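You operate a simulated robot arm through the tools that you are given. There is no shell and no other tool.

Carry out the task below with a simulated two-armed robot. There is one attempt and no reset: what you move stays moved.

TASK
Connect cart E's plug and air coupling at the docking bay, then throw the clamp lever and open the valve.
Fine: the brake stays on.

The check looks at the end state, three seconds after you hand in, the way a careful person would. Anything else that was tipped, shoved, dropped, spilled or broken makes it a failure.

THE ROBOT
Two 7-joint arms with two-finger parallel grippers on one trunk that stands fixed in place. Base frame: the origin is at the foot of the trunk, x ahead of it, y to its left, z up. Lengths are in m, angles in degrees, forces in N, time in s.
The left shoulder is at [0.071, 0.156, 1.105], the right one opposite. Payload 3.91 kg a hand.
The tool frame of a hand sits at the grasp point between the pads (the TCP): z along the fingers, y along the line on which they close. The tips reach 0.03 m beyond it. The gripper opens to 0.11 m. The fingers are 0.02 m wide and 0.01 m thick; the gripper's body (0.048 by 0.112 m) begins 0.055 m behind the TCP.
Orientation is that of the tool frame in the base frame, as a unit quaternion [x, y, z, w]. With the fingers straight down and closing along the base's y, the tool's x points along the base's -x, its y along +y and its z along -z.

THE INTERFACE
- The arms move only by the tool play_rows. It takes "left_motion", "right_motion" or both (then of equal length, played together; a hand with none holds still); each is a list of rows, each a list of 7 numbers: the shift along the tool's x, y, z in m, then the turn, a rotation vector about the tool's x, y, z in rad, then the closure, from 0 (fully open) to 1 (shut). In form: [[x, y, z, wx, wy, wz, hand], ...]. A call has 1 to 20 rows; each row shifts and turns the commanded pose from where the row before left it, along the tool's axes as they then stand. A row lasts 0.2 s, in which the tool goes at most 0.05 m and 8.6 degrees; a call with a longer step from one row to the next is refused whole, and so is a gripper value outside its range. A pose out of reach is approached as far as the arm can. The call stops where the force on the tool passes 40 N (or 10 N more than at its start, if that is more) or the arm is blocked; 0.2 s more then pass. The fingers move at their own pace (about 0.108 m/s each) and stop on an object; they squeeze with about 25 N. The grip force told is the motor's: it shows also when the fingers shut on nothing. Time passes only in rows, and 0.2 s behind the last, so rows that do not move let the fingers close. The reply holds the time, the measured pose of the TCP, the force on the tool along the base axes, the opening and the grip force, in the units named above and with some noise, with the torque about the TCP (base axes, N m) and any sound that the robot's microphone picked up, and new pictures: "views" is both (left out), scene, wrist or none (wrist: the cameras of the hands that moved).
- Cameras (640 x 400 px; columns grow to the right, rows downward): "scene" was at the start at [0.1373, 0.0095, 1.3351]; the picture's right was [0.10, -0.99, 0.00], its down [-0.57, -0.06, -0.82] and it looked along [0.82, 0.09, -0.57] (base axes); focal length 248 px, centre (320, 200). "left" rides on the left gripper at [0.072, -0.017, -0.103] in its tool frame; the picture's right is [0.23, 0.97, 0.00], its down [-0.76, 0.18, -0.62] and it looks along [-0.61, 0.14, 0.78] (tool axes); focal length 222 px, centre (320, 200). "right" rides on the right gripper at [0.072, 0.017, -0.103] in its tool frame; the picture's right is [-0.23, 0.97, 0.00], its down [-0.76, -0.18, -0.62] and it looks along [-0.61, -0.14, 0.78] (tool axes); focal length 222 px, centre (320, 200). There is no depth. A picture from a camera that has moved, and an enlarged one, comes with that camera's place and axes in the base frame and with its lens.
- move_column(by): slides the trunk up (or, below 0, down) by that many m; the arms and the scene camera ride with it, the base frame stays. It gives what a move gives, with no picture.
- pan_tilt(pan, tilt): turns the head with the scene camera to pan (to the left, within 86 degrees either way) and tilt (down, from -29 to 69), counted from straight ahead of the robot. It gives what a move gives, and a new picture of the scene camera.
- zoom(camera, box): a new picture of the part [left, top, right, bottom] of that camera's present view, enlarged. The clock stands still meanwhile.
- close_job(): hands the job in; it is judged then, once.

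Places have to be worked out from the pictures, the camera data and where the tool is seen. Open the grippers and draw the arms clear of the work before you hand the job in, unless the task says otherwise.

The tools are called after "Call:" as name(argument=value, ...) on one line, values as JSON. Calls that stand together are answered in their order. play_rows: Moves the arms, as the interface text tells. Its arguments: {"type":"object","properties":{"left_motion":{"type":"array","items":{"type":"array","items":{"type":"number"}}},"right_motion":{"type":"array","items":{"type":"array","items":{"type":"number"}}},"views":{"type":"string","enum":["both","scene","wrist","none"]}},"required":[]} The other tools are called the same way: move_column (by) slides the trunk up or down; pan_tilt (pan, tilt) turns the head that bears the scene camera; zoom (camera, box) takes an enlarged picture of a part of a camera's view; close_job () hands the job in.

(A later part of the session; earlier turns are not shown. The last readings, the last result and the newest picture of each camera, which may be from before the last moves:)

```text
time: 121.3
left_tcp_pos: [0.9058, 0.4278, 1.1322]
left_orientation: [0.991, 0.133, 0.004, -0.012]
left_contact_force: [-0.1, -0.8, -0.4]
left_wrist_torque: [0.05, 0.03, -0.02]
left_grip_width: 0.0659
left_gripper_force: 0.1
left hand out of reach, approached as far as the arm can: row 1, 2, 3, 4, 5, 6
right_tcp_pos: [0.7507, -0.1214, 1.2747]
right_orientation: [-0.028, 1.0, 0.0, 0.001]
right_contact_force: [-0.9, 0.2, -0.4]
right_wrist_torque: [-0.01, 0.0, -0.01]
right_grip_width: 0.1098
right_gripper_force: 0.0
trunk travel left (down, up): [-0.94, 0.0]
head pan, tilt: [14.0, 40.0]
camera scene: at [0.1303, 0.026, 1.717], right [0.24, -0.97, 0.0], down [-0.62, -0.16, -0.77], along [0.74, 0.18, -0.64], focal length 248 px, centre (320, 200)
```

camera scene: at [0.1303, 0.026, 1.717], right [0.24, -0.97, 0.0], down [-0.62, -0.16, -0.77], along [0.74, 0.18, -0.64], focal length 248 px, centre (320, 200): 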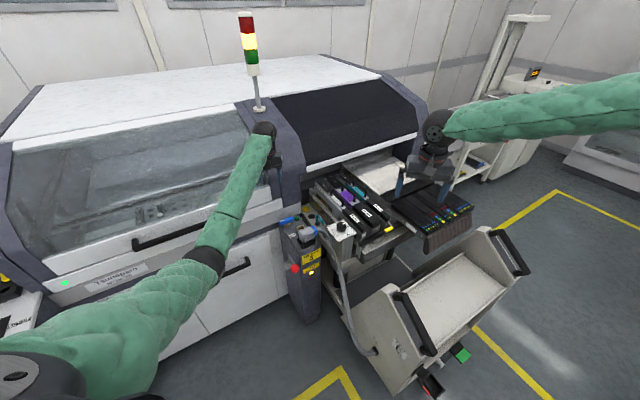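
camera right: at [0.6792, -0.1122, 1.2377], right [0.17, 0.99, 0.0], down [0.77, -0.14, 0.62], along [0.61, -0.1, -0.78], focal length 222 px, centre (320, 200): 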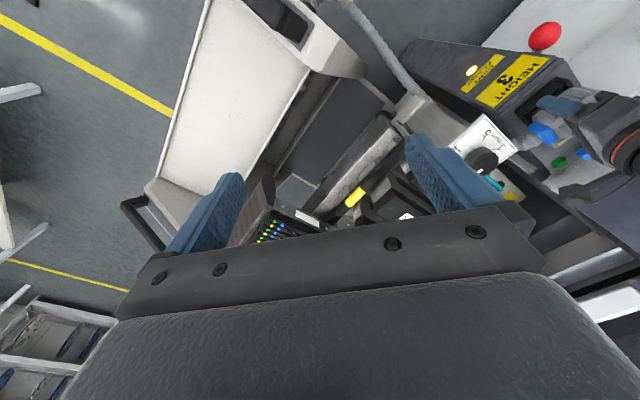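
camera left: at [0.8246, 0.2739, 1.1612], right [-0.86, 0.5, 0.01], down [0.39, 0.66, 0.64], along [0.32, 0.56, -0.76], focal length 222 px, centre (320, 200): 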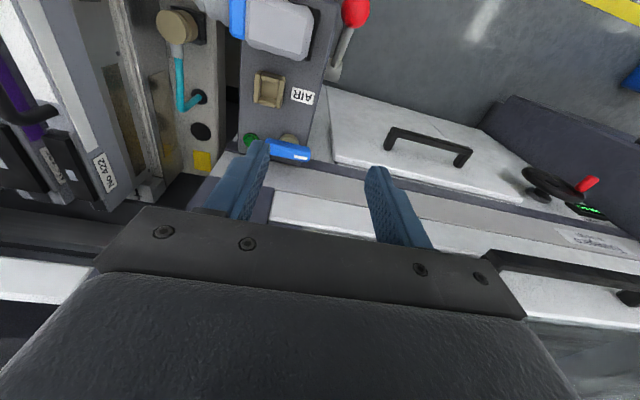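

The elbow is back out on the left. I turn to -135° (fingers closing across the coupling, camera toward the machine side) and move above the coupling.

Call:
play_rows(left_motion=[[0, 0, 0, 0, 0, -0.131, 0.5], [0, 0, 0, 0, 0, -0.131, 0.5], [0, 0, 0, 0, 0, -0.131, 0.5], [0, 0, 0, 0, 0, -0.131, 0.5], [-0.0167, 0.038, 0.0053, 0, 0, 0, 0.5], [-0.0167, 0.038, 0.0053, 0, 0, 0, 0.5], [-0.0167, 0.038, 0.0053, 0, 0, 0, 0.5], [-0.0167, 0.038, 0.0053, 0, 0, 0, 0.5], [-0.0167, 0.038, 0.0053, 0, 0, 0, 0.5], [-0.0167, 0.038, 0.0053, 0, 0, 0, 0.5]], views="both")

```text
time: 123.5
left_tcp_pos: [0.9979, 0.1972, 1.095]
left_orientation: [0.922, 0.388, 0.007, -0.013]
left_contact_force: [0.2, -0.5, -0.3]
left_wrist_torque: [0.0, 0.0, -0.02]
left_grip_width: 0.055
left_gripper_force: 0.1
right_tcp_pos: [0.7538, -0.1259, 1.2728]
right_orientation: [-0.029, 1.0, 0.001, -0.002]
right_contact_force: [0.1, 0.4, -0.4]
right_wrist_torque: [0.02, 0.02, 0.0]
right_grip_width: 0.1101
right_gripper_force: 0.2
trunk travel left (down, up): [-0.94, 0.0]
head pan, tilt: [14.0, 40.0]
camera scene: at [0.1331, 0.0186, 1.7169], right [0.24, -0.97, 0.0], down [-0.62, -0.15, -0.77], along [0.74, 0.19, -0.64], focal length 248 px, centre (320, 200)
camera left: at [1.0367, 0.2567, 1.1997], right [0.85, -0.52, -0.01], down [-0.41, -0.69, 0.6], along [-0.32, -0.51, -0.8], focal length 222 px, centre (320, 200)
```

scene: 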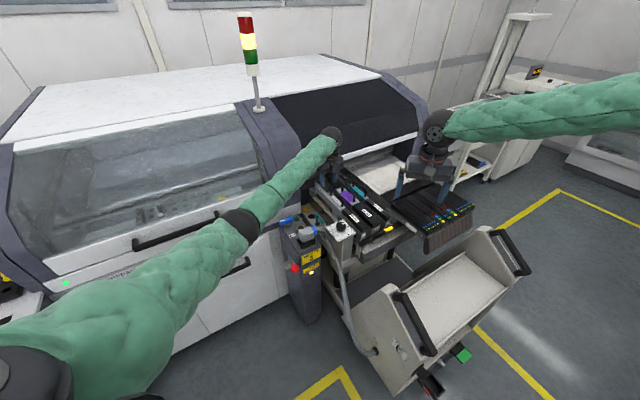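
left: 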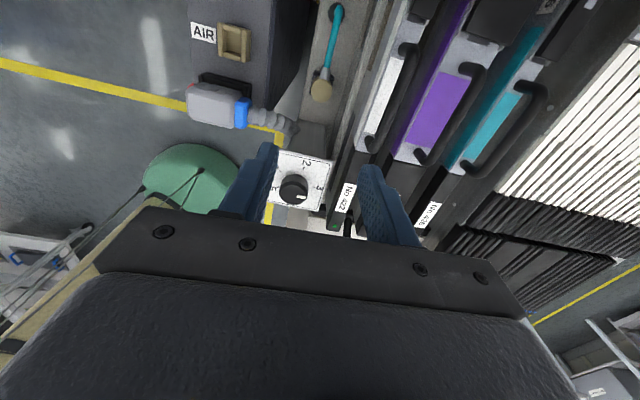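

Reached above the coupling with a good elbow posture; the cap appears at about (0.995, 0.195). I lower the hand a little, then bring the trunk down partway for a straight vertical approach.

Call:
play_rows(left_motion=[[-0.0015, 0, 0.02, 0, 0, 0, 0.5], [-0.0015, 0, 0.02, 0, 0, 0, 0.5]], views="none")

Call:
move_column(by=-0.15)

Call:
zoom(camera="left", box=[160, 0, 480, 200])

Call:
zoom(camera="scene", box=[200, 80, 400, 260])

```text
time: 124.1
left_tcp_pos: [0.9965, 0.1954, 1.0544]
left_orientation: [0.922, 0.387, 0.008, -0.012]
left_contact_force: [-0.2, 0.0, 0.7]
left_wrist_torque: [-0.02, -0.01, -0.03]
left_grip_width: 0.0553
left_gripper_force: 0.1
right_tcp_pos: [0.7521, -0.1257, 1.2714]
right_orientation: [-0.029, 1.0, 0.002, 0.0]
right_contact_force: [0.8, -0.2, -0.5]
right_wrist_torque: [0.0, -0.02, 0.03]
right_grip_width: 0.1101
right_gripper_force: 0.0
trunk travel left (down, up): [-0.94, 0.0]
head pan, tilt: [14.0, 40.0]
```

```text
time: 125.8
left_tcp_pos: [0.9969, 0.1979, 0.9052]
left_orientation: [0.922, 0.387, 0.008, -0.014]
left_contact_force: [-0.6, -0.1, 0.2]
left_wrist_torque: [0.0, 0.0, 0.02]
left_grip_width: 0.0552
left_gripper_force: 0.0
right_tcp_pos: [0.7532, -0.1246, 1.1227]
right_orientation: [-0.029, 1.0, 0.001, 0.0]
right_contact_force: [-0.5, 0.4, -0.7]
right_wrist_torque: [-0.01, 0.0, 0.01]
right_grip_width: 0.11
right_gripper_force: 0.1
trunk travel left (down, up): [-0.79, 0.15]
head pan, tilt: [14.0, 40.0]
```

```text
2.00 times, centred on (320, 100) of left
camera zoom: at [1.0345, 0.2562, 1.0107], right [0.85, -0.52, -0.01], down [-0.41, -0.69, 0.6], along [-0.32, -0.51, -0.8], focal length 444 px, centre (320, 400)
```

zoom: 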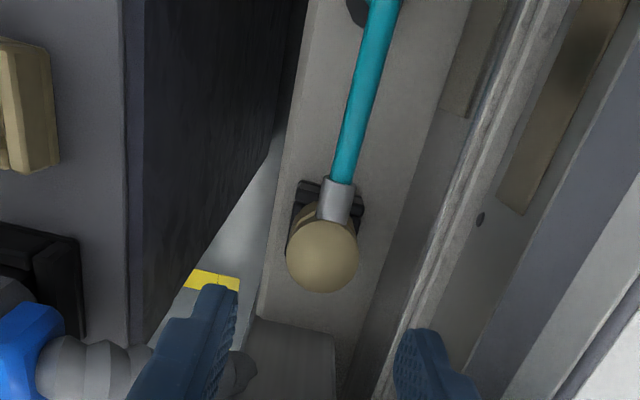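

```text
2.22 times, centred on (300, 170) of scene
camera zoom: at [0.1321, 0.0205, 1.567], right [0.24, -0.97, 0.0], down [-0.62, -0.16, -0.77], along [0.74, 0.19, -0.64], focal length 551 px, centre (364, 267)
```

zoom: 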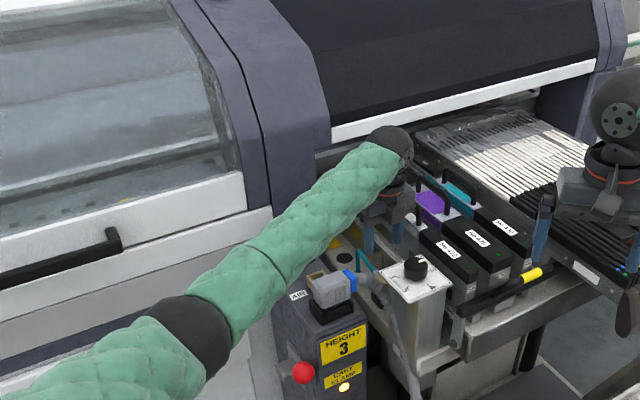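

The cap centres at (0.9946, 0.1933). I trim 5 mm and lower the trunk further, checking on the way.

Call:
play_rows(left_motion=[[-0.005, 0.0016, 0, 0, 0, 0, 0.5]], views="none")

Call:
move_column(by=-0.06)

Call:
zoom(camera="left", box=[160, 0, 480, 240])

Call:
zoom(camera="scene", box=[260, 120, 400, 240])

```text
time: 126.2
left_tcp_pos: [0.995, 0.1917, 0.9054]
left_orientation: [0.922, 0.387, 0.009, -0.013]
left_contact_force: [0.0, 0.1, 0.2]
left_wrist_torque: [0.0, -0.03, -0.03]
left_grip_width: 0.0551
left_gripper_force: 0.1
right_tcp_pos: [0.753, -0.1249, 1.122]
right_orientation: [-0.029, 1.0, 0.002, -0.001]
right_contact_force: [-0.4, -0.7, -0.4]
right_wrist_torque: [0.0, 0.03, -0.01]
right_grip_width: 0.11
right_gripper_force: 0.0
trunk travel left (down, up): [-0.79, 0.15]
head pan, tilt: [14.0, 40.0]
```

```text
time: 127.0
left_tcp_pos: [0.9968, 0.1901, 0.8683]
left_orientation: [0.923, 0.385, 0.013, -0.008]
left_contact_force: [-5.9, -1.5, 11.6]
left_wrist_torque: [-0.57, -0.57, -0.37]
left_grip_width: 0.055
left_gripper_force: 0.0
right_tcp_pos: [0.7515, -0.1232, 1.0764]
right_orientation: [-0.028, 1.0, 0.001, 0.0]
right_contact_force: [0.6, -0.8, -0.6]
right_wrist_torque: [-0.03, 0.03, 0.01]
right_grip_width: 0.11
right_gripper_force: 0.0
trunk travel left (down, up): [-0.744, 0.196]
head pan, tilt: [14.0, 40.0]
stopped: the force on the tool passed its limit at 51 N (the readings are from after the stop); the commanded pose is now the measured one
```

```text
1.67 times, centred on (320, 120) of left
camera zoom: at [1.034, 0.2495, 0.9743], right [0.85, -0.52, 0.0], down [-0.42, -0.68, 0.6], along [-0.31, -0.51, -0.8], focal length 370 px, centre (320, 333)
```

zoom: 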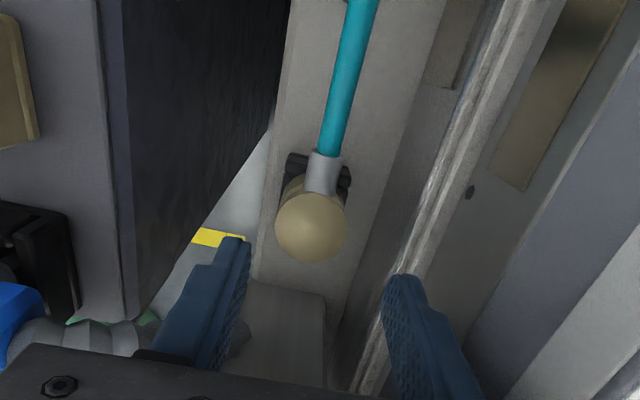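

```text
3.33 times, centred on (330, 180) of scene
camera zoom: at [0.131, 0.0206, 1.5202], right [0.24, -0.97, 0.0], down [-0.62, -0.16, -0.77], along [0.74, 0.19, -0.64], focal length 827 px, centre (287, 267)
```

zoom: 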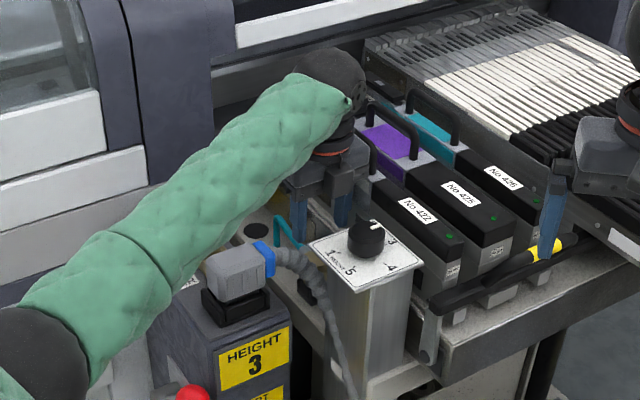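

Contact: the torque shows the gripper body touched the feeder on the cart side, at about z 0.92. I back up right away with the trunk and check the feeders.

Call:
move_column(by=0.05)

Call:
zoom(camera="scene", box=[260, 120, 420, 240])

Call:
zoom(camera="left", box=[240, 0, 640, 250])

```text
time: 127.9
left_tcp_pos: [0.9973, 0.1915, 0.9152]
left_orientation: [0.922, 0.386, 0.011, -0.009]
left_contact_force: [0.4, -0.3, 0.1]
left_wrist_torque: [0.05, 0.0, 0.0]
left_grip_width: 0.055
left_gripper_force: 0.1
right_tcp_pos: [0.7534, -0.126, 1.1254]
right_orientation: [-0.029, 1.0, 0.001, -0.001]
right_contact_force: [0.5, 0.0, -0.5]
right_wrist_torque: [-0.01, -0.01, -0.01]
right_grip_width: 0.1098
right_gripper_force: 0.1
trunk travel left (down, up): [-0.794, 0.146]
head pan, tilt: [14.0, 40.0]
```

```text
3.33 times, centred on (340, 180) of scene
camera zoom: at [0.133, 0.0206, 1.5703], right [0.24, -0.97, 0.0], down [-0.62, -0.16, -0.77], along [0.74, 0.19, -0.64], focal length 827 px, centre (253, 267)
```

zoom: 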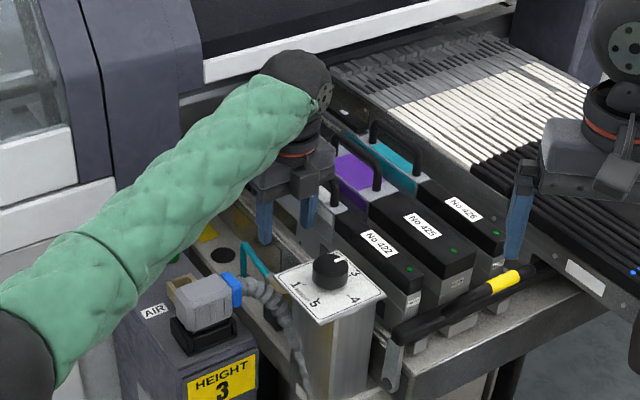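

```text
1.60 times, centred on (440, 125) of left
camera zoom: at [1.0348, 0.2505, 1.0213], right [0.85, -0.52, 0.0], down [-0.42, -0.68, 0.6], along [-0.31, -0.51, -0.8], focal length 355 px, centre (128, 320)
```

zoom: 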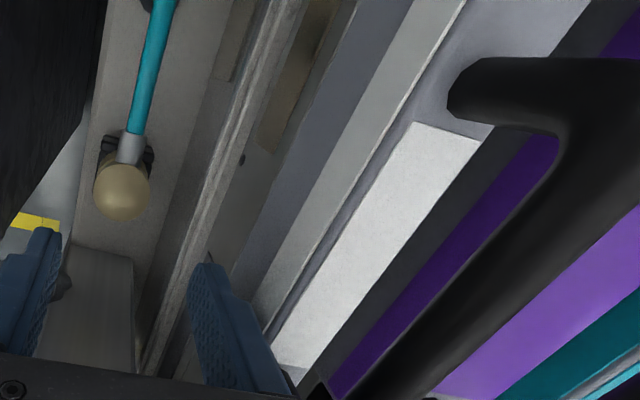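

The feeders look undisturbed. Leaning the hand about 12° toward the post shifts its body away from the feeder. I apply that lean, about the coupling's depth axis, and re-check.

Call:
play_rows(left_motion=[[0, 0, 0, -0.115, 0, 0, 0.5], [0, 0, 0, -0.115, 0, 0, 0.5], [0, 0, 0, 0, 0, 0, 0.5]], views="both")

Call:
zoom(camera="left", box=[160, 0, 480, 240])

Call:
zoom(camera="scene", box=[290, 130, 380, 220])

```text
time: 128.7
left_tcp_pos: [0.9969, 0.1905, 0.9166]
left_orientation: [0.917, 0.382, 0.057, 0.097]
left_contact_force: [-0.8, 0.0, -0.2]
left_wrist_torque: [-0.01, -0.03, 0.01]
left_grip_width: 0.0549
left_gripper_force: 0.1
right_tcp_pos: [0.753, -0.1259, 1.1248]
right_orientation: [-0.03, 1.0, 0.001, -0.001]
right_contact_force: [0.6, 0.0, 0.2]
right_wrist_torque: [-0.01, 0.0, -0.02]
right_grip_width: 0.1101
right_gripper_force: 0.0
trunk travel left (down, up): [-0.794, 0.146]
head pan, tilt: [14.0, 40.0]
camera scene: at [0.1324, 0.0198, 1.5705], right [0.24, -0.97, 0.0], down [-0.62, -0.15, -0.77], along [0.74, 0.19, -0.64], focal length 248 px, centre (320, 200)
camera left: at [1.0182, 0.2665, 1.0157], right [0.83, -0.51, 0.22], down [-0.52, -0.58, 0.62], along [-0.19, -0.64, -0.75], focal length 222 px, centre (320, 200)
```

scene: 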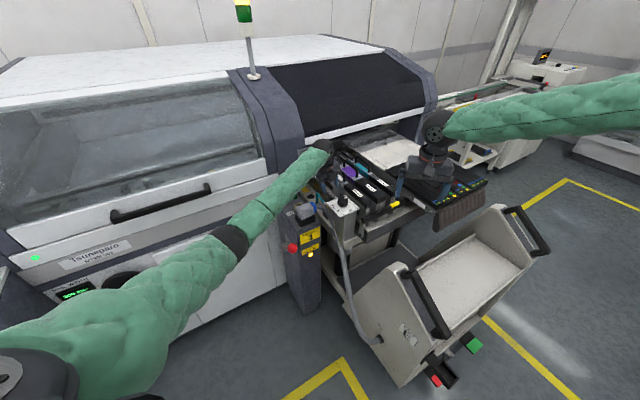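
left: 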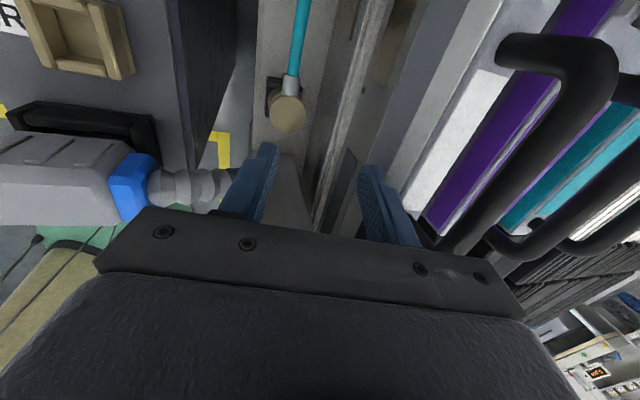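

```text
1.67 times, centred on (320, 120) of left
camera zoom: at [1.0182, 0.2665, 1.0157], right [0.83, -0.51, 0.22], down [-0.52, -0.58, 0.62], along [-0.19, -0.64, -0.75], focal length 370 px, centre (320, 333)
```

zoom: 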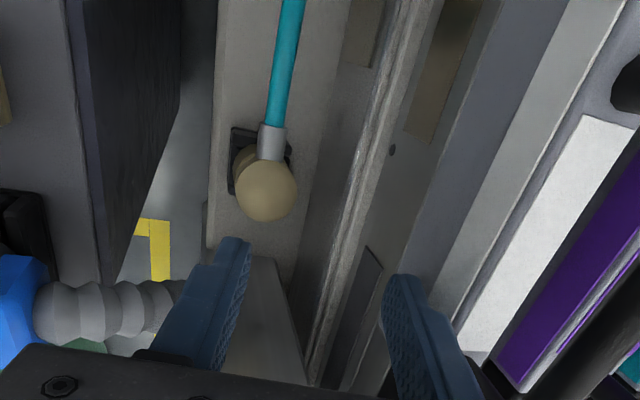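

```text
4.44 times, centred on (335, 175) of scene
camera zoom: at [0.1324, 0.0198, 1.5705], right [0.24, -0.97, 0.0], down [-0.62, -0.15, -0.77], along [0.74, 0.19, -0.64], focal length 1103 px, centre (253, 311)
```

zoom: 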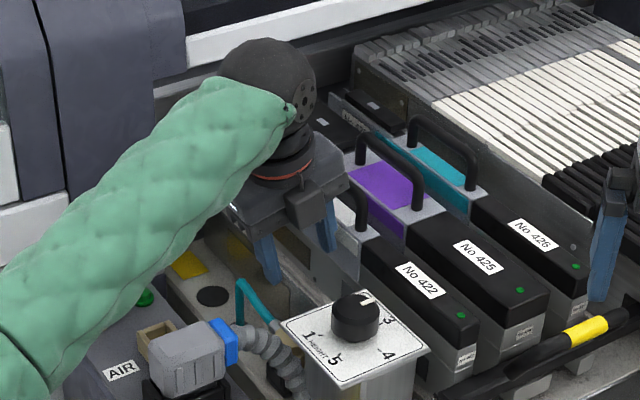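

With the lean, the hand's body clears the feeder handle by a few centimetres. I trim 3.5 mm sideways and lower with the trunk again, in two steps.

Call:
play_rows(left_motion=[[0, -0.0035, 0, 0, 0, 0, 0.5]], views="none")

Call:
move_column(by=-0.065)

Call:
zoom(camera="left", box=[160, 0, 480, 240])

Call:
zoom(camera="scene", box=[280, 110, 380, 220])

```text
time: 129.1
left_tcp_pos: [0.9946, 0.1933, 0.916]
left_orientation: [0.917, 0.382, 0.056, 0.097]
left_contact_force: [0.7, 0.4, 0.5]
left_wrist_torque: [-0.01, -0.01, 0.01]
left_grip_width: 0.0548
left_gripper_force: 0.0
right_tcp_pos: [0.7524, -0.1247, 1.1263]
right_orientation: [-0.029, 1.0, 0.001, -0.001]
right_contact_force: [0.6, -0.6, 1.0]
right_wrist_torque: [-0.04, 0.0, -0.02]
right_grip_width: 0.1103
right_gripper_force: 0.1
trunk travel left (down, up): [-0.794, 0.146]
head pan, tilt: [14.0, 40.0]
```

```text
time: 130.1
left_tcp_pos: [0.994, 0.1928, 0.8512]
left_orientation: [0.917, 0.382, 0.056, 0.097]
left_contact_force: [-0.5, 0.0, 0.2]
left_wrist_torque: [0.02, -0.01, -0.01]
left_grip_width: 0.0546
left_gripper_force: 0.1
right_tcp_pos: [0.7524, -0.124, 1.0614]
right_orientation: [-0.029, 1.0, 0.002, -0.001]
right_contact_force: [-0.1, 0.0, 0.3]
right_wrist_torque: [-0.02, -0.05, -0.02]
right_grip_width: 0.11
right_gripper_force: 0.0
trunk travel left (down, up): [-0.729, 0.211]
head pan, tilt: [14.0, 40.0]
```

```text
1.67 times, centred on (320, 120) of left
camera zoom: at [1.0154, 0.2695, 0.9506], right [0.83, -0.51, 0.22], down [-0.52, -0.58, 0.62], along [-0.19, -0.64, -0.75], focal length 370 px, centre (320, 333)
```

zoom: 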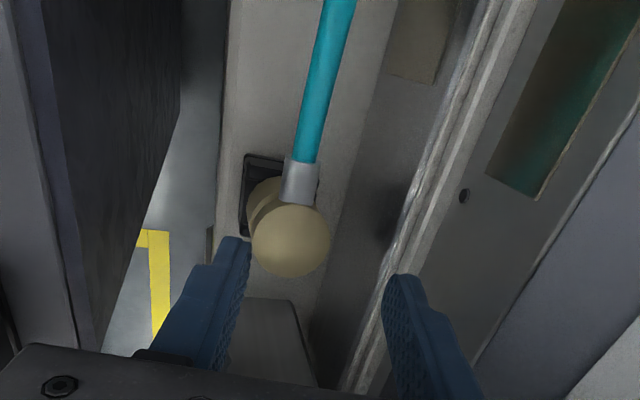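

```text
3.64 times, centred on (330, 165) of scene
camera zoom: at [0.132, 0.0205, 1.5057], right [0.24, -0.97, 0.0], down [-0.62, -0.16, -0.77], along [0.74, 0.19, -0.64], focal length 902 px, centre (284, 327)
```

zoom: 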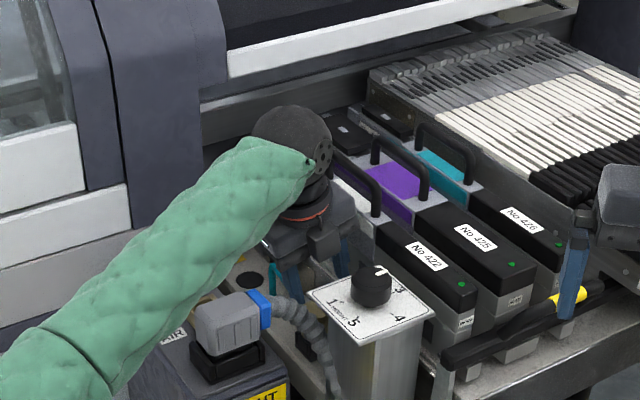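

Passed the earlier contact height freely. I lower the last 45 mm so the fingertips straddle the cap just above its holder.

Call:
move_column(by=-0.03)

Call:
zoom(camera="left", box=[160, 0, 480, 240])

Call:
zoom(camera="scene", box=[270, 150, 370, 260])

```text
time: 130.9
left_tcp_pos: [0.9942, 0.1927, 0.8213]
left_orientation: [0.917, 0.382, 0.057, 0.097]
left_contact_force: [0.4, 0.3, 0.4]
left_wrist_torque: [0.02, 0.03, -0.02]
left_grip_width: 0.0548
left_gripper_force: 0.1
right_tcp_pos: [0.751, -0.124, 1.0318]
right_orientation: [-0.028, 1.0, 0.001, 0.001]
right_contact_force: [-0.7, 0.5, -0.5]
right_wrist_torque: [-0.02, 0.01, 0.01]
right_grip_width: 0.11
right_gripper_force: 0.1
trunk travel left (down, up): [-0.699, 0.241]
head pan, tilt: [14.0, 40.0]
```

```text
1.67 times, centred on (320, 120) of left
camera zoom: at [1.0151, 0.2695, 0.9208], right [0.83, -0.51, 0.22], down [-0.52, -0.58, 0.62], along [-0.19, -0.64, -0.75], focal length 370 px, centre (320, 333)
```

zoom: 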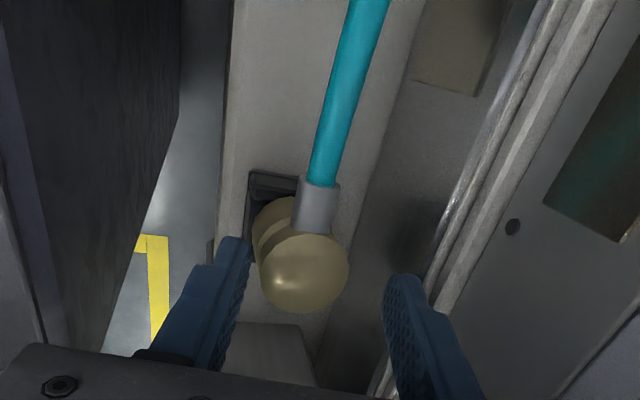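

```text
3.64 times, centred on (320, 205) of scene
camera zoom: at [0.1315, 0.0206, 1.4757], right [0.24, -0.97, 0.0], down [-0.62, -0.16, -0.77], along [0.74, 0.19, -0.64], focal length 902 px, centre (320, 182)
```

zoom: 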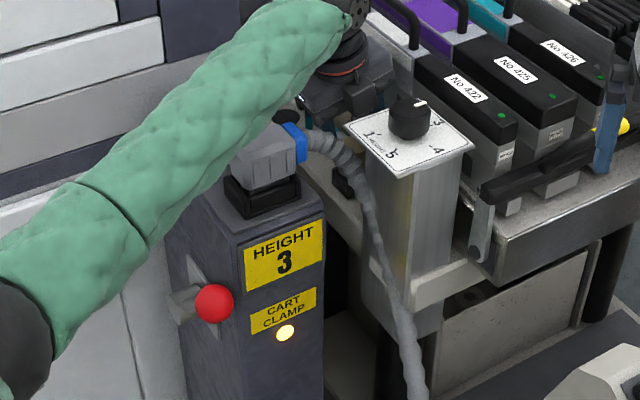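

The forearm runs level at z≈1.0, about 5 cm above the plug. The cap is centred between the fingers. I lower the final 15 mm and close.

Call:
move_column(by=-0.016)

Call:
play_rows(left_motion=[[0, 0, 0, 0, 0, 0, 0.6], [0, 0, 0, 0, 0, 0, 0.8], [0, 0, 0, 0, 0, 0, 1], [0, 0, 0, 0, 0, 0, 1]], views="wrist")

Call:
zoom(camera="left", box=[160, 40, 480, 280])

```text
time: 131.5
left_tcp_pos: [0.9928, 0.1929, 0.8066]
left_orientation: [0.917, 0.382, 0.056, 0.097]
left_contact_force: [-0.1, -0.4, -0.3]
left_wrist_torque: [-0.02, 0.04, -0.02]
left_grip_width: 0.0547
left_gripper_force: 0.0
right_tcp_pos: [0.7528, -0.1246, 1.0151]
right_orientation: [-0.029, 1.0, 0.001, -0.002]
right_contact_force: [0.1, -0.4, 0.1]
right_wrist_torque: [0.0, 0.02, -0.02]
right_grip_width: 0.1099
right_gripper_force: 0.1
trunk travel left (down, up): [-0.683, 0.257]
head pan, tilt: [14.0, 40.0]
```

```text
time: 132.5
left_tcp_pos: [0.9928, 0.1952, 0.8065]
left_orientation: [0.917, 0.383, 0.057, 0.097]
left_contact_force: [-12.0, 10.5, 4.2]
left_wrist_torque: [0.5, 0.59, -0.02]
left_grip_width: 0.0408
left_gripper_force: 24.9
right_tcp_pos: [0.7516, -0.1236, 1.0153]
right_orientation: [-0.029, 1.0, 0.0, 0.0]
right_contact_force: [0.7, 0.6, 0.6]
right_wrist_torque: [-0.01, -0.01, 0.01]
right_grip_width: 0.1102
right_gripper_force: 0.0
trunk travel left (down, up): [-0.683, 0.257]
head pan, tilt: [14.0, 40.0]
camera left: at [1.0144, 0.271, 0.9048], right [0.83, -0.51, 0.22], down [-0.52, -0.58, 0.62], along [-0.19, -0.64, -0.75], focal length 222 px, centre (320, 200)
```

left: 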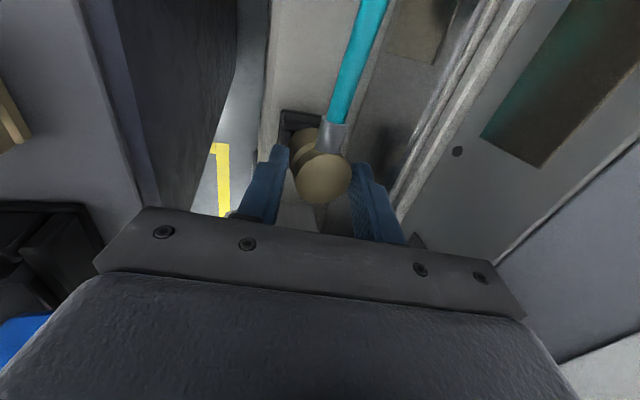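

```text
1.67 times, centred on (320, 160) of left
camera zoom: at [1.0144, 0.271, 0.9048], right [0.83, -0.51, 0.22], down [-0.52, -0.58, 0.62], along [-0.19, -0.64, -0.75], focal length 370 px, centre (320, 267)
```

zoom: 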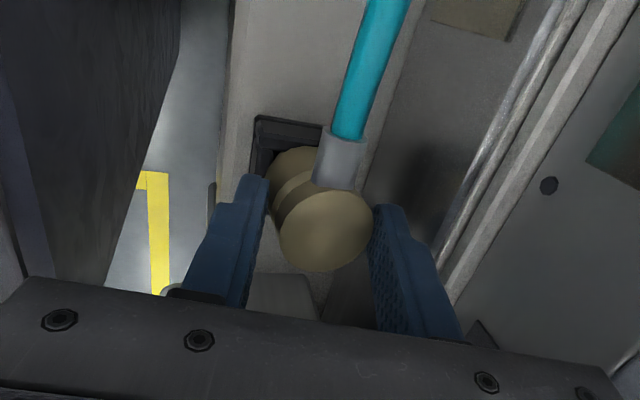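

Gripped at 0.041 m with a sideways load of about 16 N. I relieve it with a 2.5 mm shift and lift straight up with the trunk.

Call:
play_rows(left_motion=[[0, -0.0025, 0, 0, 0, 0, 1]], views="none")

Call:
move_column(by=0.02)

Call:
zoom(camera="left", box=[160, 40, 480, 280])

```text
time: 132.9
left_tcp_pos: [0.9918, 0.1952, 0.8046]
left_orientation: [0.918, 0.381, 0.056, 0.098]
left_contact_force: [-2.7, 7.9, 1.0]
left_wrist_torque: [0.58, 0.18, 0.05]
left_grip_width: 0.0404
left_gripper_force: 24.7
right_tcp_pos: [0.7526, -0.1242, 1.0148]
right_orientation: [-0.029, 1.0, 0.002, -0.001]
right_contact_force: [0.1, 0.1, -0.6]
right_wrist_torque: [-0.02, -0.02, 0.0]
right_grip_width: 0.1098
right_gripper_force: 0.0
trunk travel left (down, up): [-0.683, 0.257]
head pan, tilt: [14.0, 40.0]
```

```text
time: 133.6
left_tcp_pos: [0.9934, 0.1943, 0.8253]
left_orientation: [0.917, 0.381, 0.057, 0.098]
left_contact_force: [-4.1, 0.9, 7.0]
left_wrist_torque: [-0.06, 0.23, -0.01]
left_grip_width: 0.0352
left_gripper_force: 24.7
right_tcp_pos: [0.7529, -0.126, 1.0339]
right_orientation: [-0.028, 1.0, 0.002, -0.001]
right_contact_force: [-0.2, -0.3, -0.1]
right_wrist_torque: [0.01, 0.0, -0.01]
right_grip_width: 0.1099
right_gripper_force: 0.1
trunk travel left (down, up): [-0.703, 0.237]
head pan, tilt: [14.0, 40.0]
```

```text
1.67 times, centred on (320, 160) of left
camera zoom: at [1.0142, 0.2691, 0.925], right [0.83, -0.51, 0.22], down [-0.52, -0.58, 0.62], along [-0.19, -0.64, -0.75], focal length 370 px, centre (320, 267)
```

zoom: 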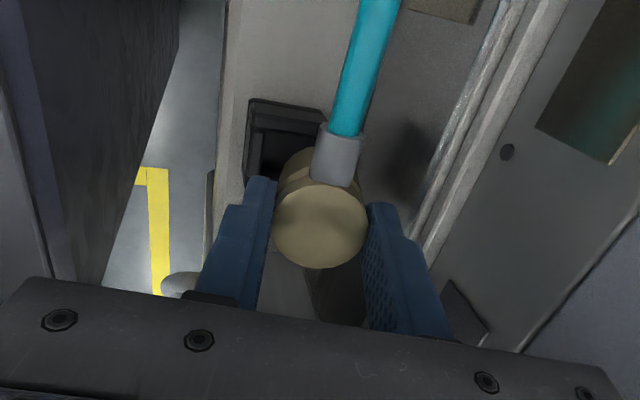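

The coupling is out of its holder and has aligned itself with the pads (width 0.035). I keep raising with the trunk.

Call:
move_column(by=0.05)

Call:
zoom(camera="left", box=[160, 40, 480, 280])

Call:
zoom(camera="scene", box=[270, 130, 380, 250])

```text
time: 134.5
left_tcp_pos: [0.9918, 0.1956, 0.8727]
left_orientation: [0.917, 0.382, 0.055, 0.097]
left_contact_force: [-0.2, -0.6, -1.9]
left_wrist_torque: [-0.02, 0.0, -0.03]
left_grip_width: 0.0347
left_gripper_force: 24.8
right_tcp_pos: [0.7532, -0.1239, 1.0839]
right_orientation: [-0.029, 1.0, 0.002, -0.001]
right_contact_force: [-1.1, -0.4, 0.1]
right_wrist_torque: [0.0, -0.01, -0.01]
right_grip_width: 0.1098
right_gripper_force: 0.1
trunk travel left (down, up): [-0.753, 0.187]
head pan, tilt: [14.0, 40.0]
```

```text
1.67 times, centred on (320, 160) of left
camera zoom: at [1.014, 0.2713, 0.9725], right [0.83, -0.51, 0.22], down [-0.52, -0.58, 0.63], along [-0.19, -0.64, -0.75], focal length 370 px, centre (320, 267)
```

zoom: 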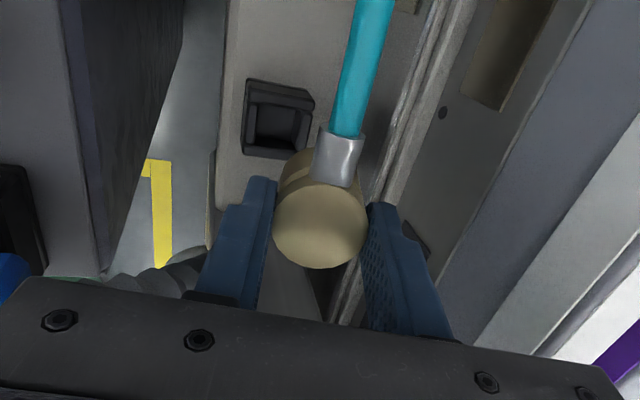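

```text
3.33 times, centred on (325, 190) of scene
camera zoom: at [0.133, 0.0205, 1.5293], right [0.24, -0.97, 0.0], down [-0.62, -0.16, -0.77], along [0.74, 0.19, -0.64], focal length 827 px, centre (303, 233)
```

zoom: 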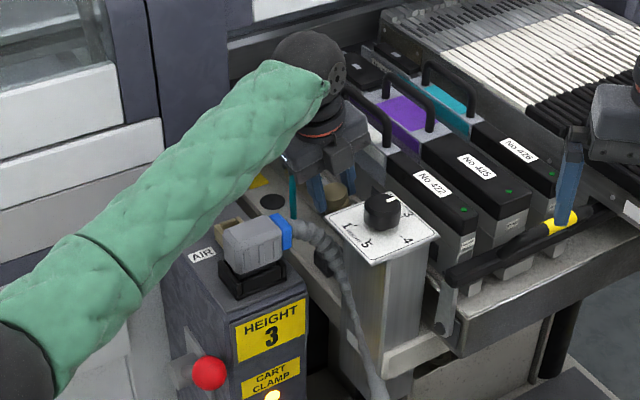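

The coupling hangs freely. I raise it to about 0.96 m, move toward the post, and set the hand upright once clear of the feeder.

Call:
move_column(by=0.09)

Call:
play_rows(left_motion=[[0, -0.034, -0.0077, 0, 0, 0, 1], [0, -0.034, -0.0077, 0, 0, 0, 1], [0, 0, 0, 0.1135, -0.0137, 0, 1], [0, 0, 0, 0.1135, -0.0137, 0, 1], [0.011, -0.02, 0, 0, 0, 0, 1], [0.011, -0.02, 0, 0, 0, 0, 1], [0.011, -0.02, 0, 0, 0, 0, 1], [0, 0, 0, 0, 0, 0, 1]], views="both")

Call:
zoom(camera="scene", box=[270, 150, 350, 230])

Call:
zoom(camera="right", box=[440, 0, 640, 160])

```text
time: 135.7
left_tcp_pos: [0.9922, 0.1953, 0.9645]
left_orientation: [0.917, 0.382, 0.056, 0.098]
left_contact_force: [0.1, -0.2, -0.8]
left_wrist_torque: [-0.02, -0.01, 0.0]
left_grip_width: 0.035
left_gripper_force: 25.2
right_tcp_pos: [0.7526, -0.1247, 1.174]
right_orientation: [-0.029, 1.0, 0.002, 0.0]
right_contact_force: [-0.1, 0.9, 0.8]
right_wrist_torque: [-0.02, 0.0, -0.01]
right_grip_width: 0.1099
right_gripper_force: 0.0
trunk travel left (down, up): [-0.843, 0.097]
head pan, tilt: [14.0, 40.0]
```

```text
time: 137.5
left_tcp_pos: [0.9229, 0.3095, 0.9645]
left_orientation: [0.923, 0.385, 0.0, -0.003]
left_contact_force: [0.0, -0.5, -1.4]
left_wrist_torque: [0.03, -0.01, 0.01]
left_grip_width: 0.035
left_gripper_force: 24.8
right_tcp_pos: [0.7531, -0.126, 1.1759]
right_orientation: [-0.029, 1.0, 0.002, -0.001]
right_contact_force: [-0.1, -0.2, -0.7]
right_wrist_torque: [0.01, -0.03, -0.04]
right_grip_width: 0.11
right_gripper_force: 0.0
trunk travel left (down, up): [-0.843, 0.097]
head pan, tilt: [14.0, 40.0]
camera scene: at [0.1324, 0.0204, 1.6195], right [0.24, -0.97, 0.0], down [-0.62, -0.16, -0.77], along [0.74, 0.19, -0.64], focal length 248 px, centre (320, 200)
camera left: at [0.9629, 0.3715, 1.0685], right [0.85, -0.52, 0.0], down [-0.41, -0.67, 0.62], along [-0.33, -0.53, -0.78], focal length 222 px, centre (320, 200)
```

scene: 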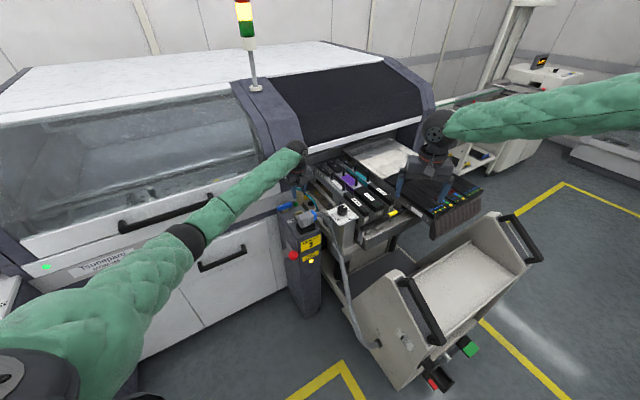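
left: 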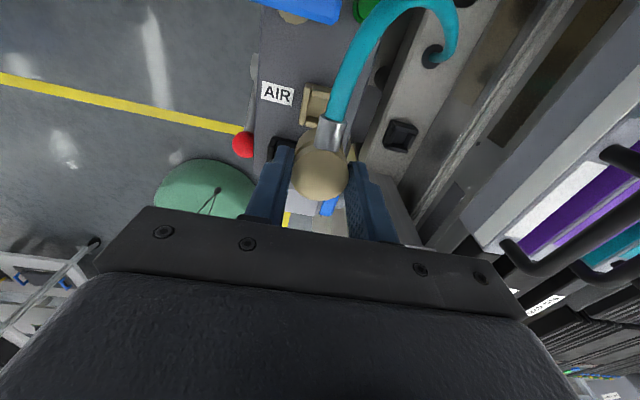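

```text
5.00 times, centred on (310, 190) of scene
camera zoom: at [0.1324, 0.0204, 1.6195], right [0.24, -0.97, 0.0], down [-0.62, -0.16, -0.77], along [0.74, 0.19, -0.64], focal length 1241 px, centre (370, 250)
```

zoom: 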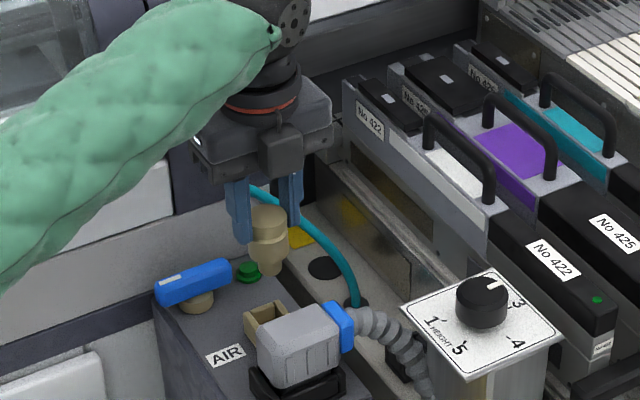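

```text
2.50 times, centred on (540, 80) of right
camera zoom: at [0.6786, -0.1124, 1.2797], right [0.17, 0.99, 0.0], down [0.77, -0.14, 0.62], along [0.61, -0.1, -0.78], focal length 555 px, centre (-230, 500)
```

zoom: 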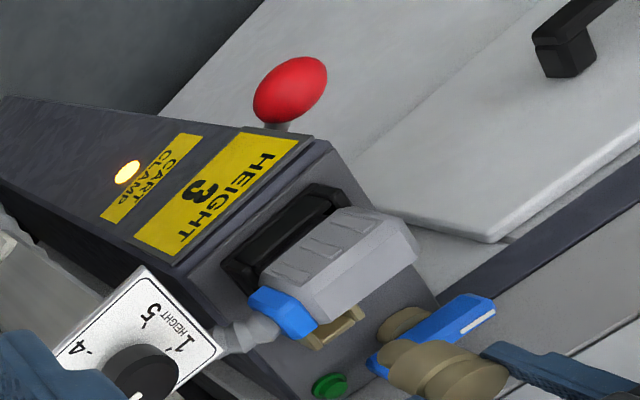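

The scene camera sees the coupling, AIR port and plug nicely. I zoom in tightly to measure the coupling nose against the port.

Call:
zoom(camera="scene", box=[290, 176, 330, 206])

Call:
zoom(camera="left", box=[240, 60, 400, 180])

Call:
zoom(camera="right", box=[540, 90, 640, 170])

```text
13.33 times, centred on (310, 191) of scene
camera zoom: at [0.1324, 0.0204, 1.6195], right [0.24, -0.97, 0.0], down [-0.62, -0.16, -0.77], along [0.74, 0.19, -0.64], focal length 3308 px, centre (453, 320)
```

zoom: 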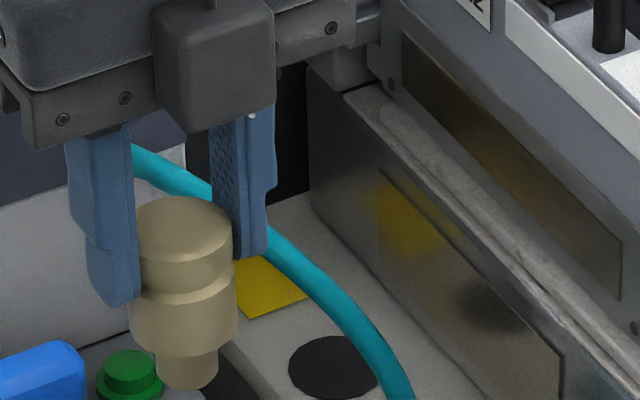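

```text
3.33 times, centred on (320, 120) of left
camera zoom: at [0.9629, 0.3715, 1.0685], right [0.85, -0.52, 0.0], down [-0.41, -0.67, 0.62], along [-0.33, -0.53, -0.78], focal length 740 px, centre (320, 467)
```

zoom: 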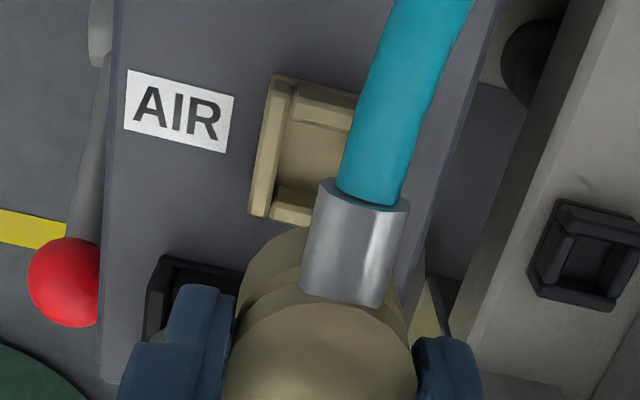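

```text
5.00 times, centred on (590, 130) of right
camera zoom: at [0.6786, -0.1124, 1.2797], right [0.17, 0.99, 0.0], down [0.77, -0.14, 0.62], along [0.61, -0.1, -0.78], focal length 1111 px, centre (-1030, 550)
```

zoom: 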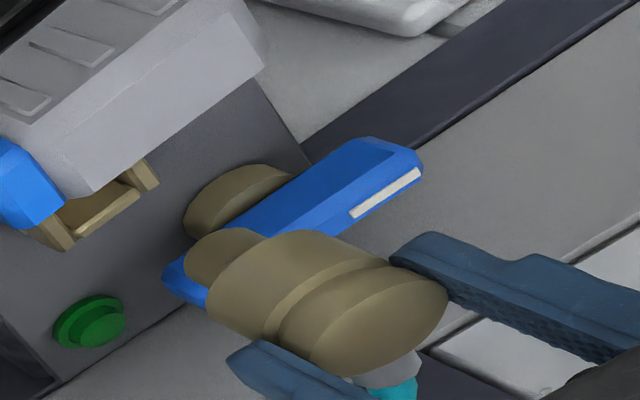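

The nose is about 20 mm in diameter and the port's opening only slightly larger, so alignment must be good to 1–2 mm. I move the right hand farther out so its camera sees the port past the plug.

Call:
play_rows(right_motion=[[-0.045, 0.003, 0, 0, 0, 0, 0], [-0.045, 0.003, 0, 0, 0, 0, 0], [-0.04, 0.003, 0, 0, 0, 0, 0]], views="wrist")

Call:
zoom(camera="right", box=[480, 0, 640, 120])

```text
time: 138.3
left_tcp_pos: [0.9226, 0.3089, 0.9646]
left_orientation: [0.923, 0.385, -0.001, -0.002]
left_contact_force: [0.2, 0.2, -1.2]
left_wrist_torque: [0.03, 0.01, 0.0]
left_grip_width: 0.035
left_gripper_force: 25.4
right_tcp_pos: [0.8322, -0.1691, 1.2048]
right_orientation: [-0.029, 1.0, 0.003, 0.0]
right_contact_force: [-0.5, 0.0, 0.1]
right_wrist_torque: [0.01, -0.02, 0.0]
right_grip_width: 0.1099
right_gripper_force: 0.1
right hand out of reach, approached as far as the arm can: row 1, 2, 3
trunk travel left (down, up): [-0.843, 0.097]
head pan, tilt: [14.0, 40.0]
camera right: at [0.7577, -0.1581, 1.3095], right [0.17, 0.99, 0.0], down [0.77, -0.14, 0.62], along [0.61, -0.1, -0.78], focal length 222 px, centre (320, 200)
```

right: 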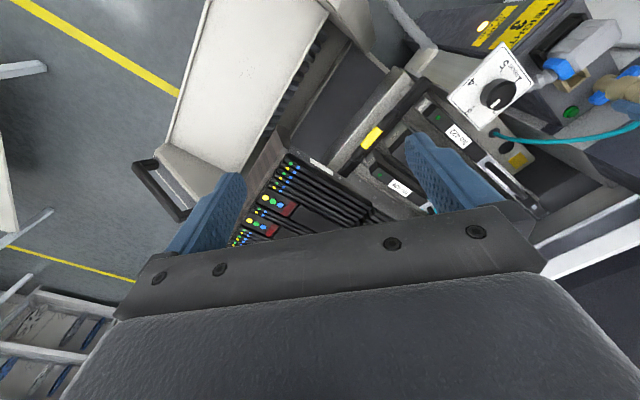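

```text
3.33 times, centred on (560, 60) of right
camera zoom: at [0.7577, -0.1581, 1.3095], right [0.17, 0.99, 0.0], down [0.77, -0.14, 0.62], along [0.61, -0.1, -0.78], focal length 740 px, centre (-480, 667)
```

zoom: 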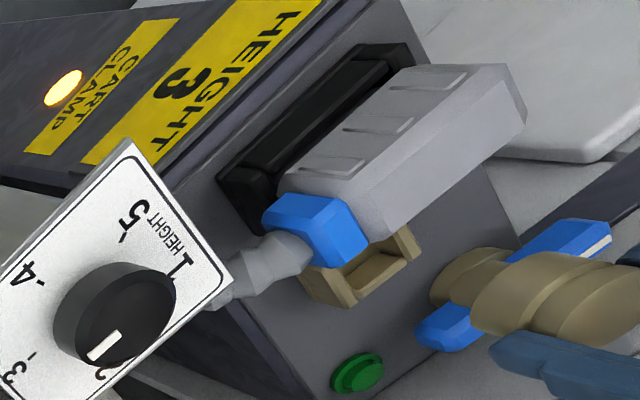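

Pointer on the dial again reads 3. The port is visible past the gland. I lower the coupling to just above the port rim and compare.

Call:
play_rows(left_motion=[[0, 0, 0.015, 0, 0, 0, 1], [0, 0, 0.015, 0, 0, 0, 1], [0, 0, 0.014, 0, 0, 0, 1], [0, 0, 0, 0, 0, 0, 1]], views="none")

Call:
zoom(camera="right", box=[555, 50, 635, 110])

Call:
zoom(camera="scene", box=[288, 186, 328, 216])

Call:
zoom(camera="left", box=[240, 60, 400, 180])

```text
time: 139.3
left_tcp_pos: [0.9231, 0.3093, 0.9196]
left_orientation: [0.923, 0.384, 0.0, -0.002]
left_contact_force: [0.3, -0.2, -1.7]
left_wrist_torque: [-0.02, -0.05, 0.01]
left_grip_width: 0.035
left_gripper_force: 24.8
right_tcp_pos: [0.8323, -0.1705, 1.2046]
right_orientation: [-0.028, 1.0, 0.002, 0.0]
right_contact_force: [0.0, 0.7, 0.0]
right_wrist_torque: [0.0, 0.0, 0.01]
right_grip_width: 0.1101
right_gripper_force: 0.0
trunk travel left (down, up): [-0.843, 0.097]
head pan, tilt: [14.0, 40.0]
```

```text
6.67 times, centred on (595, 80) of right
camera zoom: at [0.7572, -0.1578, 1.3095], right [0.17, 0.99, 0.0], down [0.77, -0.14, 0.62], along [0.61, -0.1, -0.78], focal length 1481 px, centre (-1513, 1000)
```

zoom: 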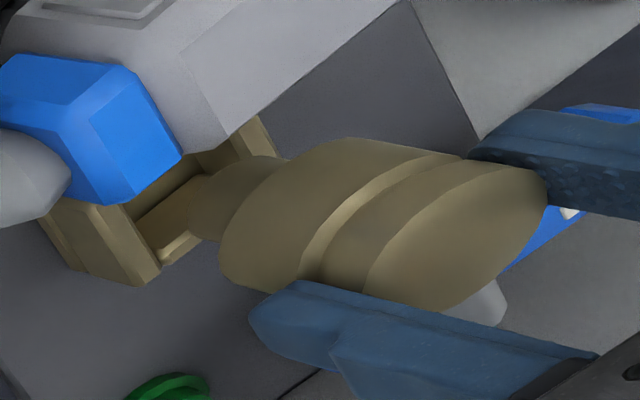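

```text
13.33 times, centred on (308, 201) of scene
camera zoom: at [0.1324, 0.0205, 1.6195], right [0.24, -0.97, 0.0], down [-0.62, -0.16, -0.77], along [0.74, 0.19, -0.64], focal length 3308 px, centre (480, 187)
```

zoom: 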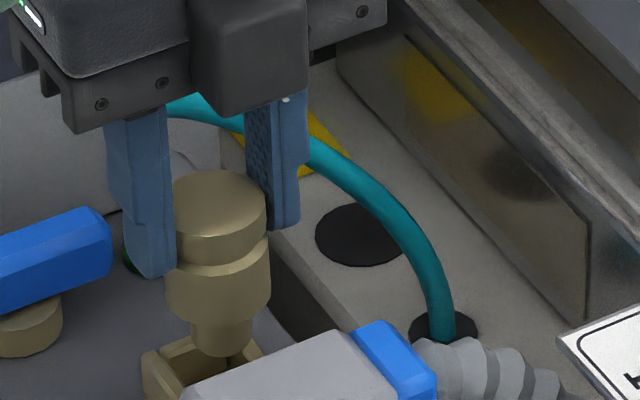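

```text
3.33 times, centred on (320, 120) of left
camera zoom: at [0.9626, 0.371, 1.0237], right [0.85, -0.52, 0.0], down [-0.41, -0.67, 0.62], along [-0.33, -0.53, -0.78], focal length 740 px, centre (320, 467)
```

zoom: 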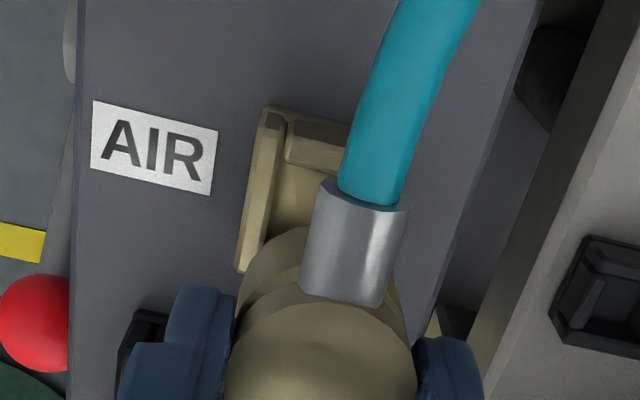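

The three views disagree by a few mm, so I zoom further on the scene image, where nose and port appear together.

Call:
zoom(camera="scene", box=[294, 206, 310, 218])

Call:
zoom(camera="right", box=[556, 62, 604, 98])

```text
16.00 times, centred on (302, 212) of scene
camera zoom: at [0.1324, 0.0205, 1.6195], right [0.24, -0.97, 0.0], down [-0.62, -0.16, -0.77], along [0.74, 0.19, -0.64], focal length 3970 px, centre (608, 8)
```

zoom: 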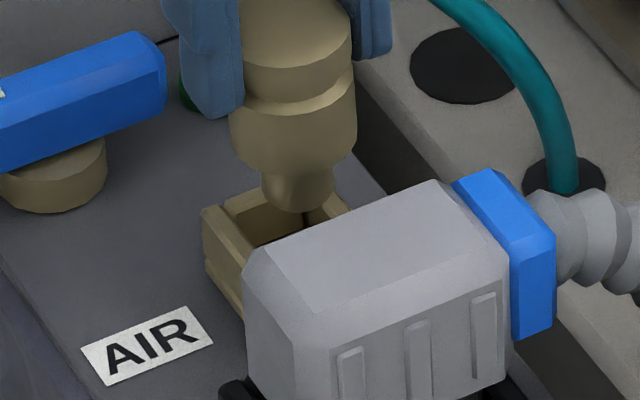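

```text
11.11 times, centred on (580, 80) of right
camera zoom: at [0.7572, -0.1578, 1.3095], right [0.17, 0.99, 0.0], down [0.77, -0.14, 0.62], along [0.61, -0.1, -0.78], focal length 2468 px, centre (-2569, 1533)
```

zoom: 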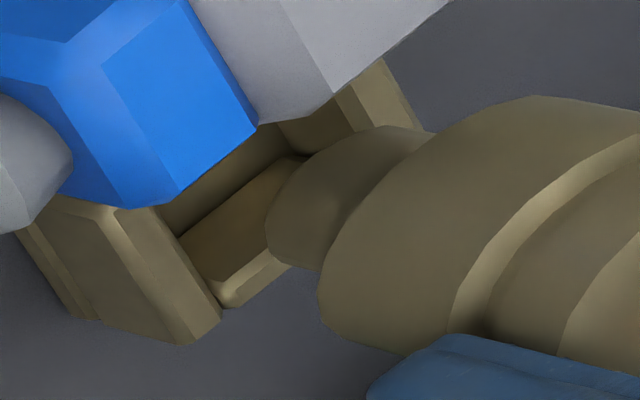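

The views average to near-centred laterally and about 1.5 mm too far forward. I shift 1.5 mm deeper and lower gently, watching the forces.

Call:
play_rows(left_motion=[[0.0015, 0, 0.004, 0, 0, 0, 1], [0, 0, 0.004, 0, 0, 0, 1], [0, 0, 0.003, 0, 0, 0, 1], [0, 0, 0.003, 0, 0, 0, 1], [0, 0, 0.003, 0, 0, 0, 1]], views="none")

Call:
zoom(camera="scene", box=[294, 206, 310, 218])

Call:
zoom(camera="right", box=[556, 62, 604, 98])

```text
time: 140.5
left_tcp_pos: [0.9236, 0.3104, 0.9051]
left_orientation: [0.923, 0.385, 0.001, -0.001]
left_contact_force: [0.7, 0.5, 7.2]
left_wrist_torque: [0.0, 0.02, 0.01]
left_grip_width: 0.0349
left_gripper_force: 24.9
right_tcp_pos: [0.8314, -0.1692, 1.2054]
right_orientation: [-0.029, 1.0, 0.002, 0.0]
right_contact_force: [-0.3, -0.6, 0.2]
right_wrist_torque: [-0.02, 0.0, 0.01]
right_grip_width: 0.1101
right_gripper_force: 0.2
trunk travel left (down, up): [-0.843, 0.097]
head pan, tilt: [14.0, 40.0]
```

```text
16.00 times, centred on (302, 212) of scene
camera zoom: at [0.1314, 0.0204, 1.6198], right [0.24, -0.97, 0.0], down [-0.62, -0.16, -0.77], along [0.74, 0.19, -0.64], focal length 3970 px, centre (608, 8)
```

zoom: 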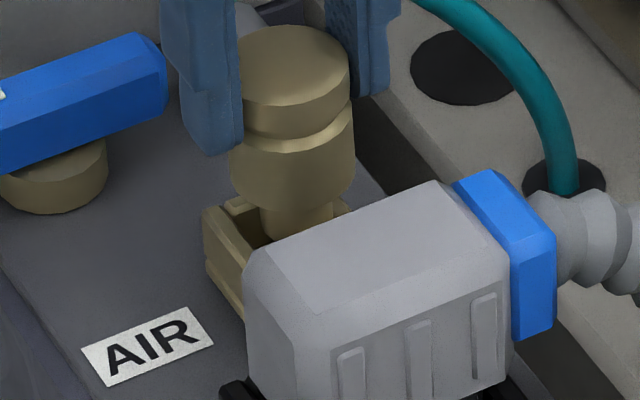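

```text
11.11 times, centred on (580, 80) of right
camera zoom: at [0.7564, -0.1579, 1.3102], right [0.17, 0.99, 0.0], down [0.77, -0.14, 0.62], along [0.61, -0.1, -0.78], focal length 2468 px, centre (-2569, 1533)
```

zoom: 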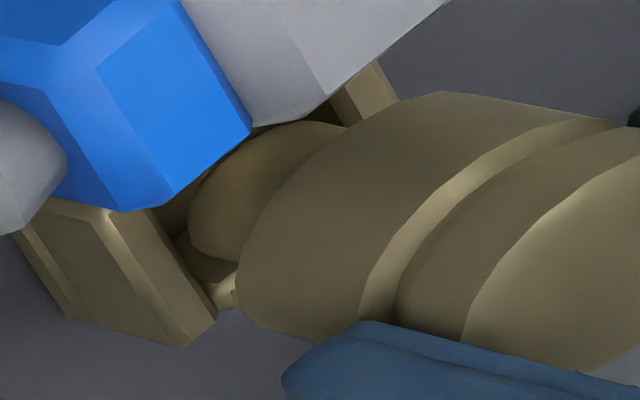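

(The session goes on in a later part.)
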